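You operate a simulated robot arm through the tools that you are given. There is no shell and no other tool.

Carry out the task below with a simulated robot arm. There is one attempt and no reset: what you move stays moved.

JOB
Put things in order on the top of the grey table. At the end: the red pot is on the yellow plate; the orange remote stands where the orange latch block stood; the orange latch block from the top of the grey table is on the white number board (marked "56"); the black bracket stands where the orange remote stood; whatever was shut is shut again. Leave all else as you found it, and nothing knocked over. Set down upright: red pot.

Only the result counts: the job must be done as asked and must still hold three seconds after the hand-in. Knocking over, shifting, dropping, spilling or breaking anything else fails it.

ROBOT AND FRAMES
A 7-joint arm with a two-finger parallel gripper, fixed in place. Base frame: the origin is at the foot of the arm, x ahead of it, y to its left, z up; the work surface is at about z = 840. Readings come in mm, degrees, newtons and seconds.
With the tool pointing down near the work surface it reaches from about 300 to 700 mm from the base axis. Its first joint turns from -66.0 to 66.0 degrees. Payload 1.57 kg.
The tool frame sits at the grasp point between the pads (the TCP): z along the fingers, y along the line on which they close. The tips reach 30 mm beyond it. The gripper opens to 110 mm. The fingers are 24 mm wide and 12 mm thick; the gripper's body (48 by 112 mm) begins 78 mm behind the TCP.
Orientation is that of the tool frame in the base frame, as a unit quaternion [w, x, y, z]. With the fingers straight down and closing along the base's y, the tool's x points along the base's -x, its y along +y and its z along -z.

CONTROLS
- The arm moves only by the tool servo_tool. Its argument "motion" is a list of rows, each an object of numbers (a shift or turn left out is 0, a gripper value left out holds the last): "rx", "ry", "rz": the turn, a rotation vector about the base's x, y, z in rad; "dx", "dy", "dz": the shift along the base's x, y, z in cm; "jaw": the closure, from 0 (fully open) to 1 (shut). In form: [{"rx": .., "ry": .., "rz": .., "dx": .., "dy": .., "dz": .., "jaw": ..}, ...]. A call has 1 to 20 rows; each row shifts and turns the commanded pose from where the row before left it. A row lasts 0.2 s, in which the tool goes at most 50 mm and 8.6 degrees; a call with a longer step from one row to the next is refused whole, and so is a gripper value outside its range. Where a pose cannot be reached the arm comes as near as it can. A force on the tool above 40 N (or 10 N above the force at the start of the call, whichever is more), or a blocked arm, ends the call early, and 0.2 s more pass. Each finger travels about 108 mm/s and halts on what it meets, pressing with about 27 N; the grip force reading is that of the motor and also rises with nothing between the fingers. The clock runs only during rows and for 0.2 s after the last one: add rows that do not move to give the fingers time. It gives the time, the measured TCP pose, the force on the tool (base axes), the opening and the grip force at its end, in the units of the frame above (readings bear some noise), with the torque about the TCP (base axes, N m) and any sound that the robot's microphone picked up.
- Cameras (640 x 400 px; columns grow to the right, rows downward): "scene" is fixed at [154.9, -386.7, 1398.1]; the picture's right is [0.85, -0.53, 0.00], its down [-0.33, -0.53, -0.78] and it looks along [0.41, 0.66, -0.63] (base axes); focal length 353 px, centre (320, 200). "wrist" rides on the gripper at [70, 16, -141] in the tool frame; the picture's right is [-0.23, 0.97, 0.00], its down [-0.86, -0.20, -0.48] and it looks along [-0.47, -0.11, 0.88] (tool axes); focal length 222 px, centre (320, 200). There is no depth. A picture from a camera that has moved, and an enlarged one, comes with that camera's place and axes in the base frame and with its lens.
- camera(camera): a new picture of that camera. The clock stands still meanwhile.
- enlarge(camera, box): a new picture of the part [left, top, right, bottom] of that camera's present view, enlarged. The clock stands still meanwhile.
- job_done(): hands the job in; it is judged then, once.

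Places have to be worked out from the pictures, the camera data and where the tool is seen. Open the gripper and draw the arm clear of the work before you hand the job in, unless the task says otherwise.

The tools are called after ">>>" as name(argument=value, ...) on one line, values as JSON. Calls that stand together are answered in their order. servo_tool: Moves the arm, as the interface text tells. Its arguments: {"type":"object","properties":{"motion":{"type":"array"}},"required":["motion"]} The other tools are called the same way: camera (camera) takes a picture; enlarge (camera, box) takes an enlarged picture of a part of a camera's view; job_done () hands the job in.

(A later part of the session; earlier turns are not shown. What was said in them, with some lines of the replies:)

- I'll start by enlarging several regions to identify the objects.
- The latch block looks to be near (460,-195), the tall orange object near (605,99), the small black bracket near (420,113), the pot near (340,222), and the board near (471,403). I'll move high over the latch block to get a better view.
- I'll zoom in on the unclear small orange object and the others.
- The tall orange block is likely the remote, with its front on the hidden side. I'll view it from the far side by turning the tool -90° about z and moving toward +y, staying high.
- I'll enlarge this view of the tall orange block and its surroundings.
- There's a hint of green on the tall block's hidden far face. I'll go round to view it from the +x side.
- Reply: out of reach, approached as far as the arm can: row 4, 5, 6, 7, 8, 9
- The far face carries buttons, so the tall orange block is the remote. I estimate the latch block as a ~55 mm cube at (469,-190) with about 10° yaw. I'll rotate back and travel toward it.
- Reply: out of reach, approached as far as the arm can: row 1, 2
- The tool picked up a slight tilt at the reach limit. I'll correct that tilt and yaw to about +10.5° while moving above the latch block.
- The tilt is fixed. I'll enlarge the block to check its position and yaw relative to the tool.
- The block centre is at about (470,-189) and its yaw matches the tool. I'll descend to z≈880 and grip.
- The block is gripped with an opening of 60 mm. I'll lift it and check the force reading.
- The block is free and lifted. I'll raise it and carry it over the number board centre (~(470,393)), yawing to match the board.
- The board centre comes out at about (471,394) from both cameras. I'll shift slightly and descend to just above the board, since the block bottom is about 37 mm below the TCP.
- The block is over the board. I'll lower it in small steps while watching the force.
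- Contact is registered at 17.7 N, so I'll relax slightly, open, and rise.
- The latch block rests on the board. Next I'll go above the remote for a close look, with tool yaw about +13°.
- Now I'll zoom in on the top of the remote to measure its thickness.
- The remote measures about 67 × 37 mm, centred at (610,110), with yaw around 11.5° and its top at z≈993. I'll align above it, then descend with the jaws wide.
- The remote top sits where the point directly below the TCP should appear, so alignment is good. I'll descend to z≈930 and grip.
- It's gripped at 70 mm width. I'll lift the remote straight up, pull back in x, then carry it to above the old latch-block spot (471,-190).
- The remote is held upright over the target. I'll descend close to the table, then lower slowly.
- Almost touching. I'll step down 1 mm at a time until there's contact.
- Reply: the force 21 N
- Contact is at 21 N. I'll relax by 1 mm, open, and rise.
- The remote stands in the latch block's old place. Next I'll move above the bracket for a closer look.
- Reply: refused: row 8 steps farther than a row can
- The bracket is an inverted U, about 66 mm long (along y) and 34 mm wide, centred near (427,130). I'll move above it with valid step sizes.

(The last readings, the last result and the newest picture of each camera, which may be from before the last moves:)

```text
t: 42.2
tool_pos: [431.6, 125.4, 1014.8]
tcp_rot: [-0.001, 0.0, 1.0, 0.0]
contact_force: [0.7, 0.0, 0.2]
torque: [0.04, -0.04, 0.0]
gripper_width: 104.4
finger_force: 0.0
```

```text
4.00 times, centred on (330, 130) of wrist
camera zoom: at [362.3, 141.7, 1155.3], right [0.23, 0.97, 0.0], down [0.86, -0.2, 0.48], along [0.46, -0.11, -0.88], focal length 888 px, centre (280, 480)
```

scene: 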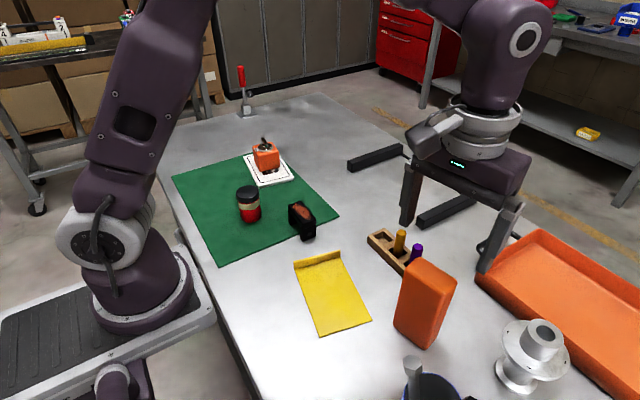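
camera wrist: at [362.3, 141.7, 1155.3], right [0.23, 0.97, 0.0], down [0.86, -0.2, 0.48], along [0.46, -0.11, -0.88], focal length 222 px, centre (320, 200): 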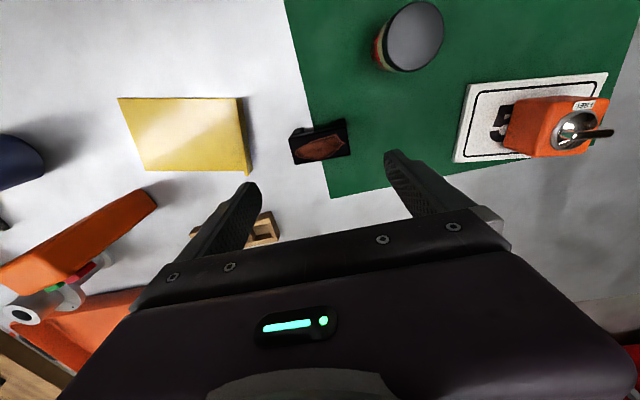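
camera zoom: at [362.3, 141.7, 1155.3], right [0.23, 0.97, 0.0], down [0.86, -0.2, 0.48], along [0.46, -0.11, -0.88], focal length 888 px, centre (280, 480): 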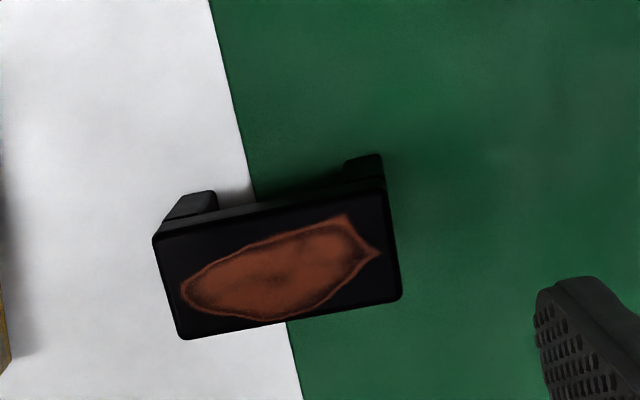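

The bracket's top is about 69×33 mm, centred right under the TCP with yaw about -2°. I'll descend to z≈876 and grip across its length.

>>> servo_tool(motion=[{"dz": -3, "rz": -0.03, "dy": 0.2}, {"dz": -3}, {"dz": -3}, {"dz": -3}, {"dz": -1.8}, {}, {}])

>>> enlarge(camera="scene", box=[250, 140, 370, 260])

```text
t: 43.5
tool_pos: [429.1, 130.2, 873.1]
tcp_rot: [-0.001, 0.014, 1.0, 0.001]
contact_force: [-6.9, -2.2, 18.5]
torque: [0.91, 0.24, 0.34]
gripper_width: 102.5
finger_force: 0.0
stopped in row 6: the force on the tool passed its limit at 58 N (the readings are from after the stop); the commanded pose is now the measured one
```

```text
3.33 times, centred on (310, 200) of scene
camera zoom: at [154.5, -386.8, 1398.1], right [0.85, -0.53, 0.0], down [-0.33, -0.53, -0.78], along [0.41, 0.66, -0.63], focal length 1177 px, centre (353, 200)
```

zoom: 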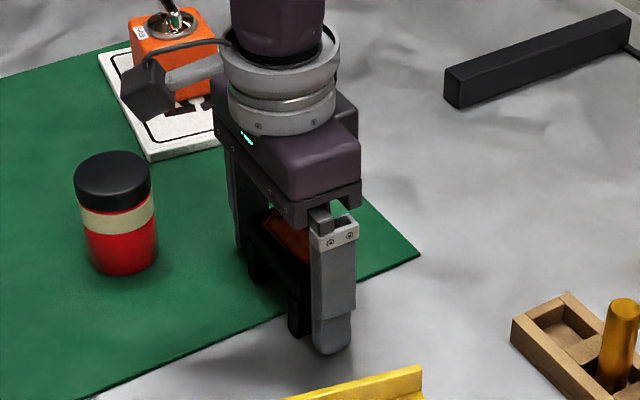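

The force and torque indicate that the +y fingertip touched the cloth. I'll raise about 5 mm and then grip.

>>> servo_tool(motion=[{"dz": 0.5}, {}, {}])

>>> camera(camera="scene")

>>> camera(camera="wrist")

```text
t: 44.3
tool_pos: [429.3, 130.2, 879.7]
tcp_rot: [0.001, 0.014, 1.0, 0.002]
contact_force: [0.1, 0.4, 0.4]
torque: [0.0, -0.02, 0.0]
gripper_width: 104.9
finger_force: 0.1
```

```text
taken
```

scene: 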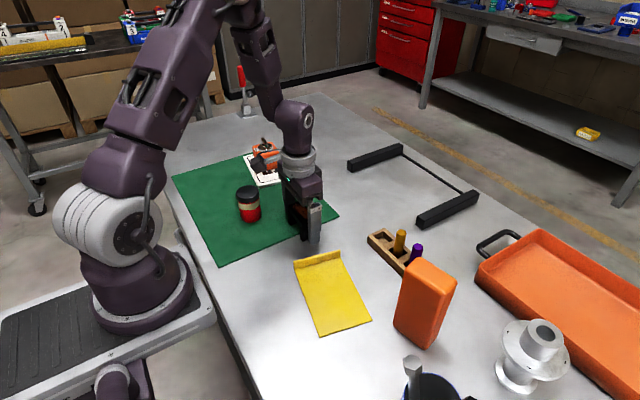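

```text
taken
camera wrist: at [361.5, 148.6, 1020.0], right [0.26, 0.97, 0.0], down [0.85, -0.23, 0.48], along [0.46, -0.12, -0.88], focal length 222 px, centre (320, 200)
```

wrist: 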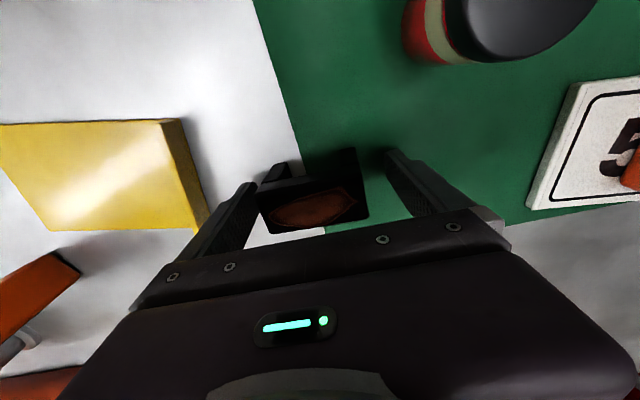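

The fingers straddle the bracket with clearance on both sides, so I'll close and check.

>>> servo_tool(motion=[{"jaw": 0.3}, {"jaw": 1}, {"jaw": 1}, {}])

>>> servo_tool(motion=[{"dz": 0.5}, {"dz": 1}, {"dz": 2}, {}])

>>> enlarge(camera="scene", box=[250, 140, 370, 260])

>>> camera(camera="wrist")

```text
t: 45.3
tool_pos: [430.7, 132.2, 879.8]
tcp_rot: [-0.001, 0.014, 1.0, 0.0]
contact_force: [-0.2, 0.5, -0.3]
torque: [0.0, 0.03, -0.02]
gripper_width: 69.8
finger_force: 26.9
```

```text
t: 46.3
tool_pos: [430.3, 131.5, 913.1]
tcp_rot: [0.001, 0.015, 1.0, 0.001]
contact_force: [0.1, 0.0, -3.5]
torque: [0.03, 0.02, 0.01]
gripper_width: 69.8
finger_force: 27.0
```

```text
3.33 times, centred on (310, 200) of scene
camera zoom: at [155.0, -386.7, 1398.1], right [0.85, -0.53, 0.0], down [-0.33, -0.53, -0.78], along [0.41, 0.66, -0.63], focal length 1177 px, centre (353, 200)
```

zoom: 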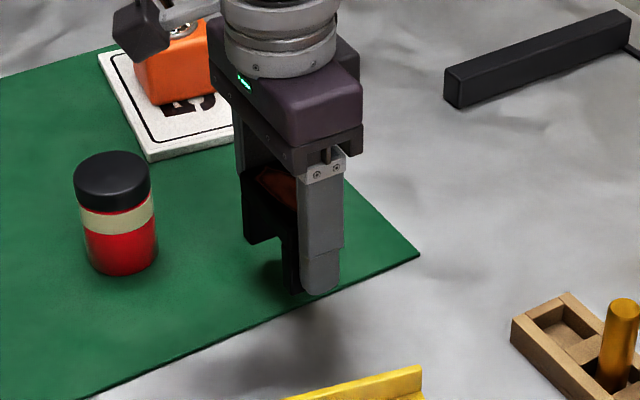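

```text
taken
camera wrist: at [361.0, 147.8, 1054.3], right [0.26, 0.97, 0.0], down [0.85, -0.23, 0.48], along [0.46, -0.12, -0.88], focal length 222 px, centre (320, 200)
```

wrist: 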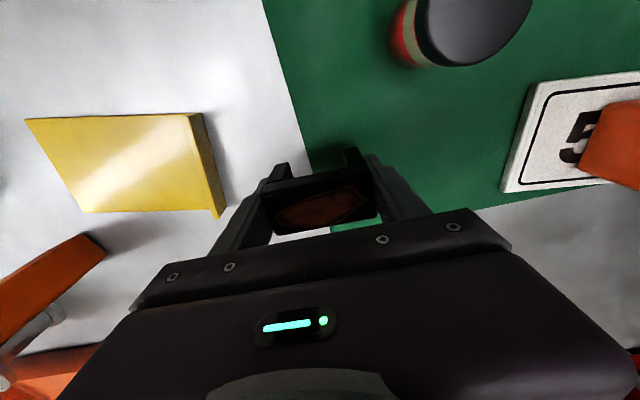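

The bracket is held. I'll carry it to the remote's old place (610,110), then approach the table.

>>> servo_tool(motion=[{"dz": 3}, {"dz": 1, "dx": 2}, {"dx": 4, "dy": -0.5}, {"dx": 4, "dy": -0.5}, {"dx": 4, "dy": -0.5}, {"dx": 3.7, "dy": -0.6}, {}, {"dz": -3}, {"dz": -2.5}, {"dz": -0.5}, {}, {}])

>>> enlarge(camera="scene", box=[320, 120, 450, 240])

```text
t: 48.9
tool_pos: [607.8, 109.1, 895.0]
tcp_rot: [0.0, 0.015, 1.0, 0.001]
contact_force: [-0.1, 0.2, -4.4]
torque: [-0.01, 0.01, -0.01]
gripper_width: 69.7
finger_force: 26.7
```

```text
3.33 times, centred on (385, 180) of scene
camera zoom: at [155.0, -386.7, 1398.1], right [0.85, -0.53, 0.0], down [-0.33, -0.53, -0.78], along [0.41, 0.66, -0.63], focal length 1177 px, centre (103, 267)
```

zoom: 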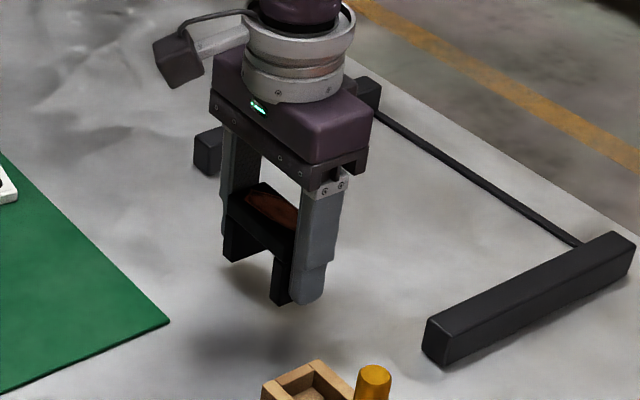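

The bracket is about 15 mm above the table. I'll lower it slowly.

>>> servo_tool(motion=[{"dz": -0.8}, {"dz": -0.4}, {"dz": -0.2}, {}])

```text
t: 49.9
tool_pos: [606.9, 109.3, 880.0]
tcp_rot: [0.0, 0.015, 1.0, 0.001]
contact_force: [0.4, 0.3, -4.3]
torque: [0.01, -0.03, 0.0]
gripper_width: 70.0
finger_force: 26.8
```

>>> servo_tool(motion=[{"dz": -0.1}, {"dz": -0.1}, {}])

```text
t: 50.7
tool_pos: [606.3, 108.6, 877.8]
tcp_rot: [0.0, 0.015, 1.0, 0.001]
contact_force: [-0.1, 1.6, -3.6]
torque: [0.01, -0.01, -0.02]
gripper_width: 69.9
finger_force: 26.7
```

There's still no contact, so I'll continue in 1 mm steps.

>>> servo_tool(motion=[{"dz": -0.1}, {}, {"dz": -0.1}, {}])

>>> enlarge(camera="scene", box=[345, 150, 415, 220])

```text
t: 51.7
tool_pos: [606.8, 109.0, 875.1]
tcp_rot: [0.0, 0.016, 1.0, 0.001]
contact_force: [-0.1, -0.2, -3.8]
torque: [-0.02, 0.0, 0.02]
gripper_width: 70.1
finger_force: 26.8
```

```text
5.71 times, centred on (380, 185) of scene
camera zoom: at [155.0, -386.7, 1398.1], right [0.85, -0.53, 0.0], down [-0.33, -0.53, -0.78], along [0.41, 0.66, -0.63], focal length 2017 px, centre (-23, 286)
```

zoom: 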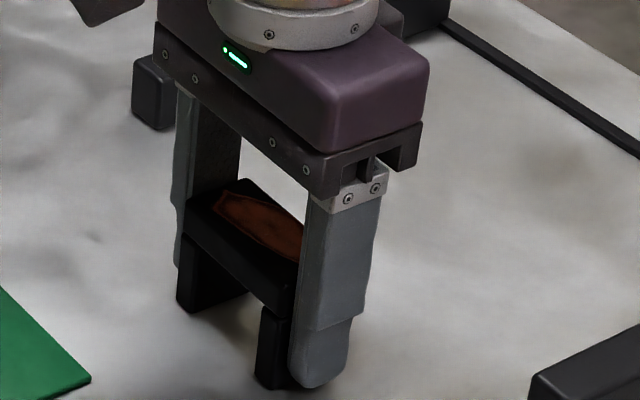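

>>> servo_tool(motion=[{"dz": -0.1}, {}, {"dz": -0.1}, {}])

```text
t: 52.7
tool_pos: [606.9, 109.7, 874.1]
tcp_rot: [0.001, 0.015, 1.0, 0.001]
contact_force: [-3.5, 0.9, 12.6]
torque: [-0.5, 0.31, -0.08]
gripper_width: 69.8
finger_force: 27.1
```

The front leg is in contact, and any slight tilt from having sat on the cloth edge will settle on release. I'll open slowly and rise.

>>> servo_tool(motion=[{"jaw": 0.42}, {"jaw": 0.38}, {"jaw": 0.3}, {"jaw": 0.15}, {"jaw": 0.1}, {}, {"dz": 1}, {"dz": 3}, {"dz": 4}, {"dz": 4}, {}])

>>> enlarge(camera="scene", box=[320, 120, 450, 240])

>>> camera(camera="wrist")

```text
t: 55.1
tool_pos: [609.1, 109.0, 996.9]
tcp_rot: [0.001, 0.015, 1.0, 0.002]
contact_force: [1.1, 0.5, -0.3]
torque: [-0.01, 0.06, 0.0]
gripper_width: 98.8
finger_force: 0.0
```

```text
3.33 times, centred on (385, 180) of scene
camera zoom: at [154.9, -386.7, 1398.1], right [0.85, -0.53, 0.0], down [-0.33, -0.53, -0.78], along [0.41, 0.66, -0.63], focal length 1177 px, centre (103, 267)
```

zoom: 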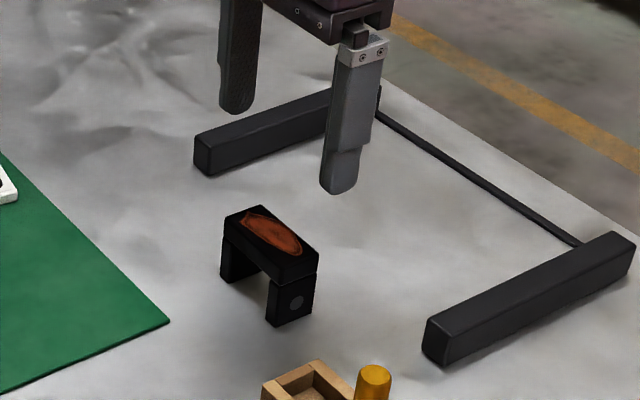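

```text
taken
camera wrist: at [539.4, 127.1, 1137.5], right [0.26, 0.97, 0.0], down [0.85, -0.23, 0.48], along [0.46, -0.12, -0.88], focal length 222 px, centre (320, 200)
```

wrist: 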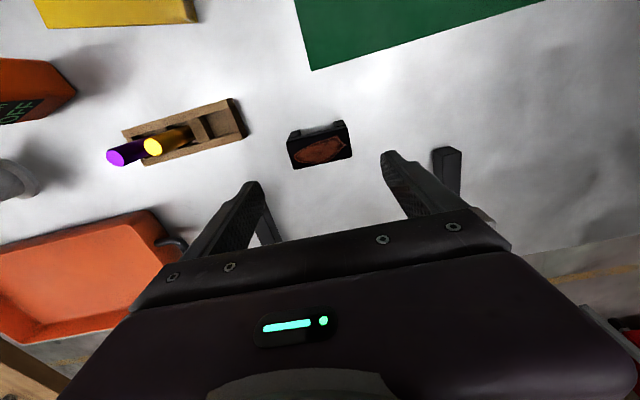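

The bracket stands at the remote's old spot. Next is the red pot near (347,230), so I'll move above it for a look.

>>> servo_tool(motion=[{"dz": 2, "dx": -2, "rz": 0.03}, {"dx": -4, "dy": 2}, {"dx": -4, "dy": 2}, {"dx": -4, "dy": 2}, {"dx": -4, "dy": 2}, {"dx": -4, "dy": 2}, {"dx": -4, "dy": 2}, {}, {}])

>>> camera(camera="wrist")

>>> enlarge(camera="wrist", box=[250, 60, 410, 190])

>>> enlarge(camera="scene", box=[210, 160, 300, 240])

```text
t: 57.1
tool_pos: [348.6, 228.3, 1015.3]
tcp_rot: [0.0, 0.0, 1.0, 0.0]
contact_force: [0.3, -0.1, 0.2]
torque: [-0.02, 0.01, 0.03]
gripper_width: 99.1
finger_force: 0.1
```

```text
taken
camera wrist: at [279.1, 244.2, 1155.1], right [0.23, 0.97, 0.0], down [0.85, -0.2, 0.48], along [0.47, -0.11, -0.88], focal length 222 px, centre (320, 200)
```

wrist: 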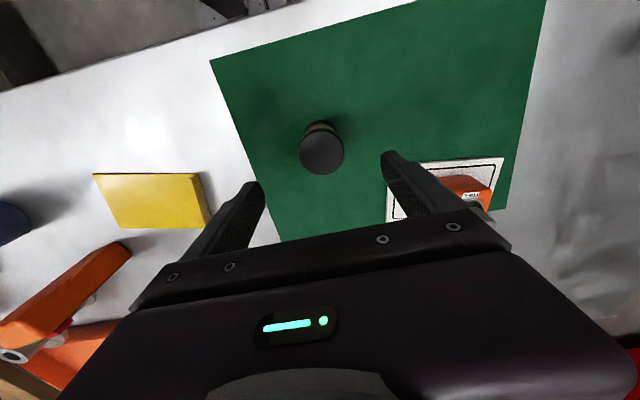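

```text
3.08 times, centred on (330, 125) of wrist
camera zoom: at [279.1, 244.2, 1155.1], right [0.23, 0.97, 0.0], down [0.85, -0.2, 0.48], along [0.47, -0.11, -0.88], focal length 684 px, centre (289, 431)
```

zoom: 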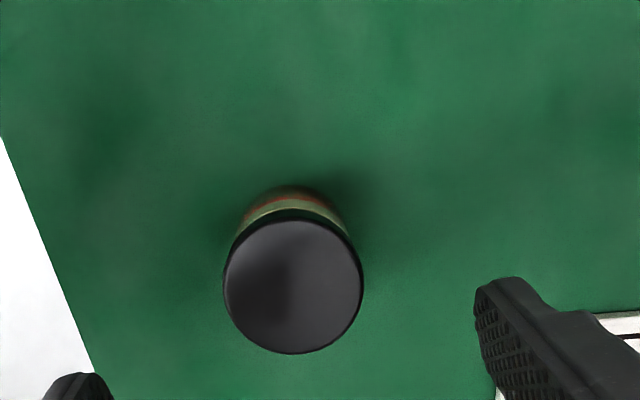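

```text
5.00 times, centred on (255, 200) of scene
camera zoom: at [154.9, -386.7, 1398.1], right [0.85, -0.53, 0.0], down [-0.33, -0.53, -0.78], along [0.41, 0.66, -0.63], focal length 1765 px, centre (645, 200)
```

zoom: 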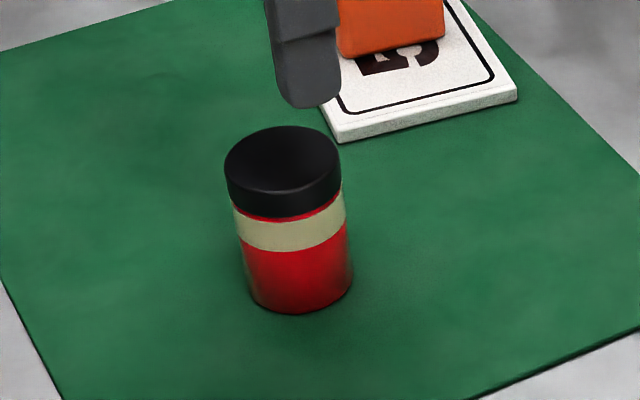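

The pot centre is (348.5,229), directly below the TCP, with the lid top at z≈917. I'll descend low so the pads hold the body, then grip gently.

>>> servo_tool(motion=[{"dz": -3, "dy": 0.1}, {"dz": -3}, {"dz": -3}, {"dz": -2.5}, {"dz": -1.5}, {"dz": -0.5}, {}, {"jaw": 0.4}, {"jaw": 1}, {"jaw": 1}, {}])

>>> enlarge(camera="scene", box=[210, 160, 300, 240])

```text
t: 59.5
tool_pos: [348.0, 229.5, 878.8]
tcp_rot: [0.0, 0.0, 1.0, 0.001]
contact_force: [0.3, -0.2, -0.1]
torque: [-0.01, -0.04, 0.0]
gripper_width: 49.4
finger_force: 26.6
```

```text
5.00 times, centred on (255, 200) of scene
camera zoom: at [154.9, -386.7, 1398.1], right [0.85, -0.53, 0.0], down [-0.33, -0.53, -0.78], along [0.41, 0.66, -0.63], focal length 1765 px, centre (645, 200)
```

zoom: 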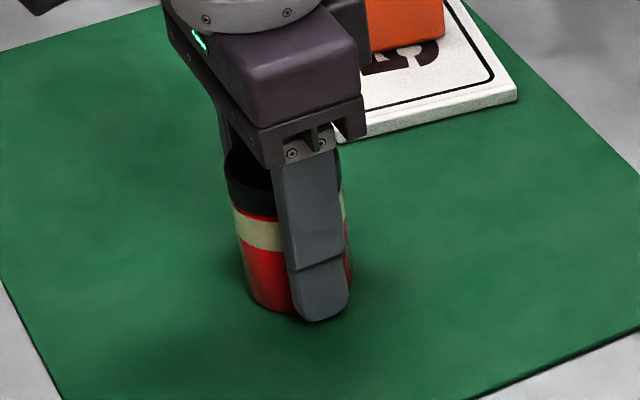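

The pot is gripped at 49 mm. I'll lift a little and check that the body comes up together with the lid.

>>> servo_tool(motion=[{"dz": 0.3}, {"dz": 0.7}, {}, {}])

>>> enlarge(camera="scene", box=[210, 160, 300, 240])

```text
t: 60.5
tool_pos: [347.3, 230.0, 887.4]
tcp_rot: [0.001, 0.0, 1.0, 0.001]
contact_force: [-0.1, 0.3, -2.7]
torque: [0.0, 0.03, -0.02]
gripper_width: 49.5
finger_force: 27.5
```

```text
5.00 times, centred on (255, 200) of scene
camera zoom: at [154.9, -386.7, 1398.1], right [0.85, -0.53, 0.0], down [-0.33, -0.53, -0.78], along [0.41, 0.66, -0.63], focal length 1765 px, centre (645, 200)
```

zoom: 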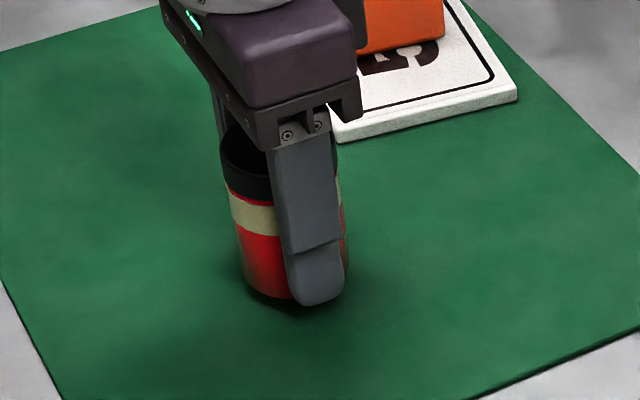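

The entire pot lifts. I'll raise it and carry it toward the yellow plate (~(388,-53)).

>>> servo_tool(motion=[{"dz": 2}, {"dz": 4}, {"dz": 4, "dy": -1}, {"dy": -3.8}, {"dy": -3.8}, {"dy": -3.8}, {"dy": -3.8, "dx": 0.5}, {"dy": -3.8, "dx": 0.5}, {"dy": -3.8, "dx": 1}, {"dy": -3.8, "dx": 1}, {"dy": -0.7, "dx": 1}, {}, {}])

>>> camera(camera="wrist")

>>> camera(camera="scene")

```text
t: 63.3
tool_pos: [389.4, -54.1, 989.4]
tcp_rot: [0.0, -0.001, 1.0, 0.001]
contact_force: [0.3, -0.3, -0.6]
torque: [-0.01, -0.01, -0.03]
gripper_width: 49.5
finger_force: 26.5
```

```text
taken
camera wrist: at [317.8, -38.3, 1130.6], right [0.23, 0.97, 0.0], down [0.85, -0.2, 0.48], along [0.47, -0.11, -0.88], focal length 222 px, centre (320, 200)
```

wrist: 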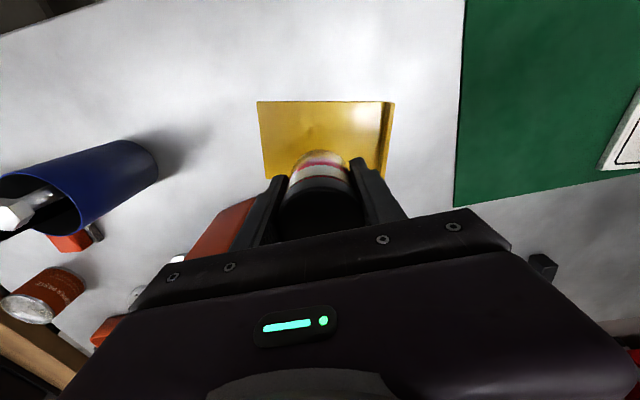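

```text
taken
```

scene: 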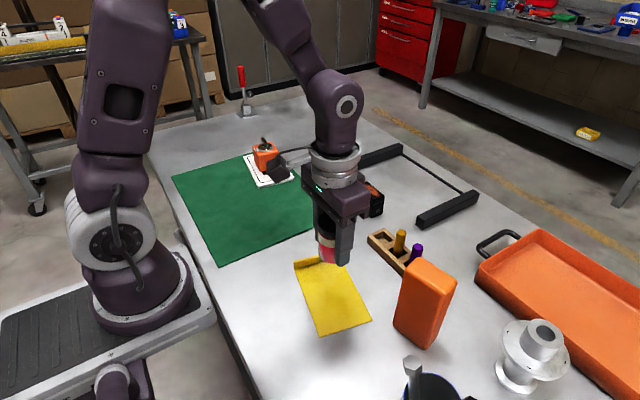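

The plate's inner centre works out to about (386,-57). I'll descend toward it.

>>> servo_tool(motion=[{"dz": -3, "dx": -0.3, "dy": -0.3}, {"dz": -3}, {"dz": -3}, {"dz": -0.8}, {}, {}])

>>> enlarge(camera="scene", box=[280, 220, 390, 350])

```text
t: 64.7
tool_pos: [384.6, -54.6, 892.1]
tcp_rot: [0.0, 0.0, 1.0, 0.001]
contact_force: [0.7, 0.1, -1.6]
torque: [0.02, 0.01, 0.01]
gripper_width: 49.4
finger_force: 27.2
```

```text
3.08 times, centred on (335, 285) of scene
camera zoom: at [154.9, -386.7, 1398.1], right [0.85, -0.53, 0.0], down [-0.33, -0.53, -0.78], along [0.41, 0.66, -0.63], focal length 1086 px, centre (274, -62)
```

zoom: 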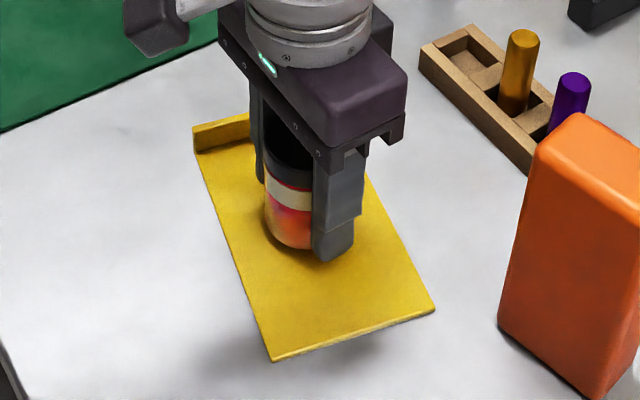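

The pot is over the middle of the plate. I'll lower it slowly.

>>> servo_tool(motion=[{"dz": -0.5}, {"dz": -0.3}, {"dz": -0.2}, {}, {}])

```text
t: 65.9
tool_pos: [385.0, -53.6, 882.0]
tcp_rot: [0.001, 0.0, 1.0, 0.001]
contact_force: [-0.2, 1.3, -2.0]
torque: [0.01, 0.02, 0.0]
gripper_width: 49.3
finger_force: 27.0
```

>>> servo_tool(motion=[{"dz": -0.1}, {}, {"dz": -0.1}, {}])

```text
t: 66.9
tool_pos: [384.1, -54.8, 878.8]
tcp_rot: [0.001, -0.001, 1.0, 0.001]
contact_force: [-0.3, 0.5, 18.4]
torque: [-0.06, 0.02, -0.01]
gripper_width: 49.4
finger_force: 26.7
```

Contact is even, at 18 N with no torque. I'll relax, open gently, and rise.

>>> servo_tool(motion=[{"dz": 0.05}, {"jaw": 0.5}, {"jaw": 0.42}, {"jaw": 0.3}, {"jaw": 0.25}, {}, {"dz": 1}, {"dz": 3}, {"dz": 4}, {"dz": 4}, {"dz": 4}, {}])

>>> camera(camera="scene")

>>> camera(camera="wrist")

>>> enlarge(camera="scene", box=[270, 210, 410, 350])

```text
t: 69.5
tool_pos: [381.3, -52.4, 1040.6]
tcp_rot: [0.002, 0.0, 1.0, 0.001]
contact_force: [-0.1, 0.0, -0.5]
torque: [0.02, -0.03, -0.01]
gripper_width: 82.7
finger_force: 0.1
```

```text
taken
```

scene: 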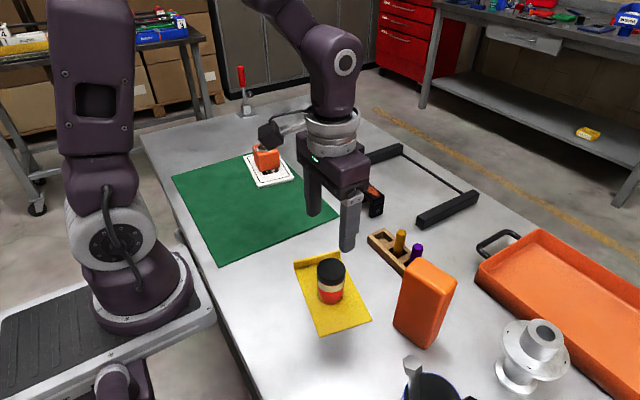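

```text
taken
camera wrist: at [312.3, -37.9, 1181.0], right [0.23, 0.97, 0.0], down [0.85, -0.2, 0.48], along [0.47, -0.11, -0.88], focal length 222 px, centre (320, 200)
```

wrist: 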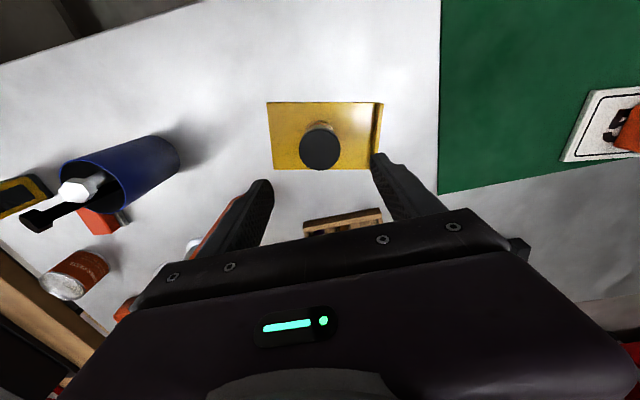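

```text
2.86 times, centred on (340, 280) of scene
camera zoom: at [154.9, -386.7, 1398.1], right [0.85, -0.53, 0.0], down [-0.33, -0.53, -0.78], along [0.41, 0.66, -0.63], focal length 1009 px, centre (263, -29)
```

zoom: 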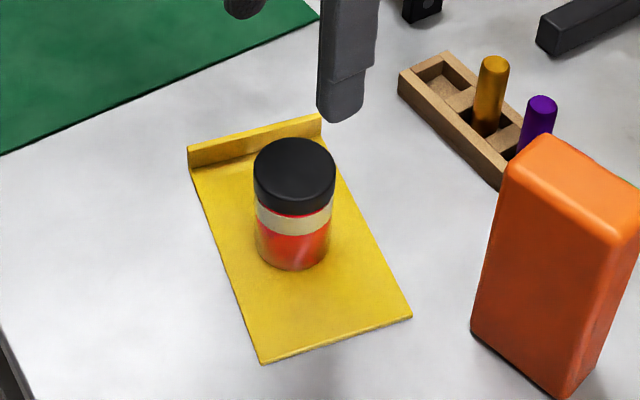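

All four items are placed. I'll draw the arm back to its starting region with the gripper open, then do a final check.

>>> servo_tool(motion=[{"dz": 4, "jaw": 0}, {"dz": 4, "dx": 1, "dy": 2}, {"dz": 1, "dx": 2, "dy": 3}, {"dx": 1, "dy": 3}, {}, {}, {}])

>>> camera(camera="scene")

>>> camera(camera="wrist")

>>> enlarge(camera="scene", box=[170, 130, 350, 270])

```text
t: 71.1
tool_pos: [420.4, 23.9, 1130.2]
tcp_rot: [0.0, 0.0, 1.0, 0.001]
contact_force: [-1.0, -0.1, -0.3]
torque: [-0.01, -0.01, -0.01]
gripper_width: 109.8
finger_force: 0.1
```

```text
taken
```

scene: 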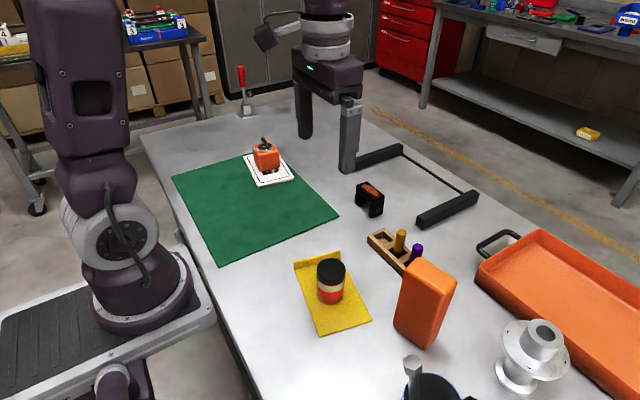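

```text
taken
camera wrist: at [351.2, 38.1, 1270.4], right [0.23, 0.97, 0.0], down [0.85, -0.2, 0.48], along [0.47, -0.11, -0.88], focal length 222 px, centre (320, 200)
```

wrist: 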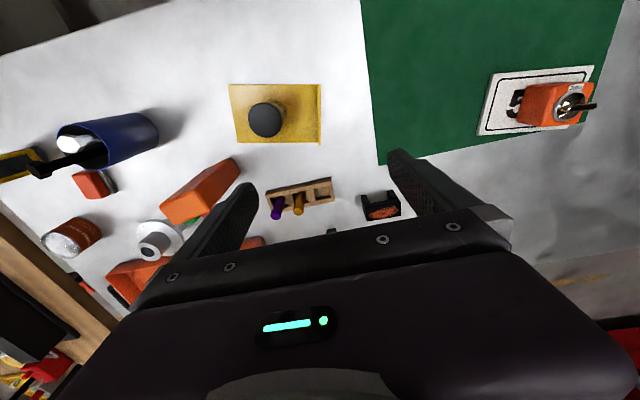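

```text
2.86 times, centred on (260, 200) of scene
camera zoom: at [154.9, -386.7, 1398.1], right [0.85, -0.53, 0.0], down [-0.33, -0.53, -0.78], along [0.41, 0.66, -0.63], focal length 1009 px, centre (491, 200)
```

zoom: 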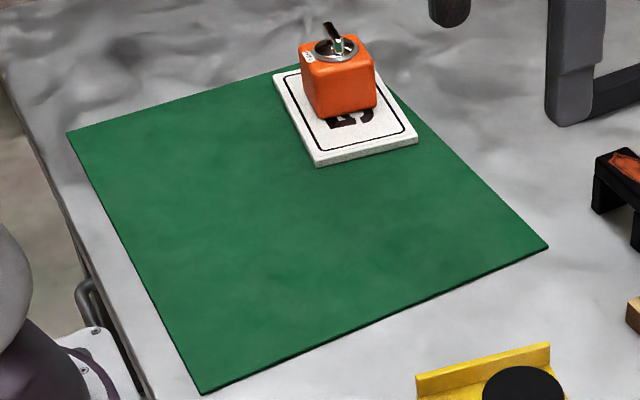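

Final views show the pot upright on the yellow plate, the remote on the latch block's old spot, the latch block on the "56" board, and the bracket where the remote stood. Everything else looks unmoved and the arm is clear, so I'm handing in.

>>> job_done()

```text
The job is handed in.
```

The job is handed in with all four items placed as asked. I have not seen the judge's result.

- **Red pot:** it stands upright on the yellow plate with its lid still on.
- **Orange remote:** it stands where the latch block stood, near (470, -190). The match should be within a few millimetres.
- **Orange latch block:** it sits on the white "56" board, fully within the edges, with its knob as I found it.
- **Black bracket:** it stands where the remote stood, near (610, 110).

The red pot's lid was the only shut thing I handled, and I never opened it. Everything else looked unmoved in the final pictures. The arm is drawn back to about its starting position with the gripper open.

While lowering onto the bracket, one fingertip pressed the green cloth hard enough to stop the move, at 58 N. I saw no shift in the cloth or anything near it afterwards.
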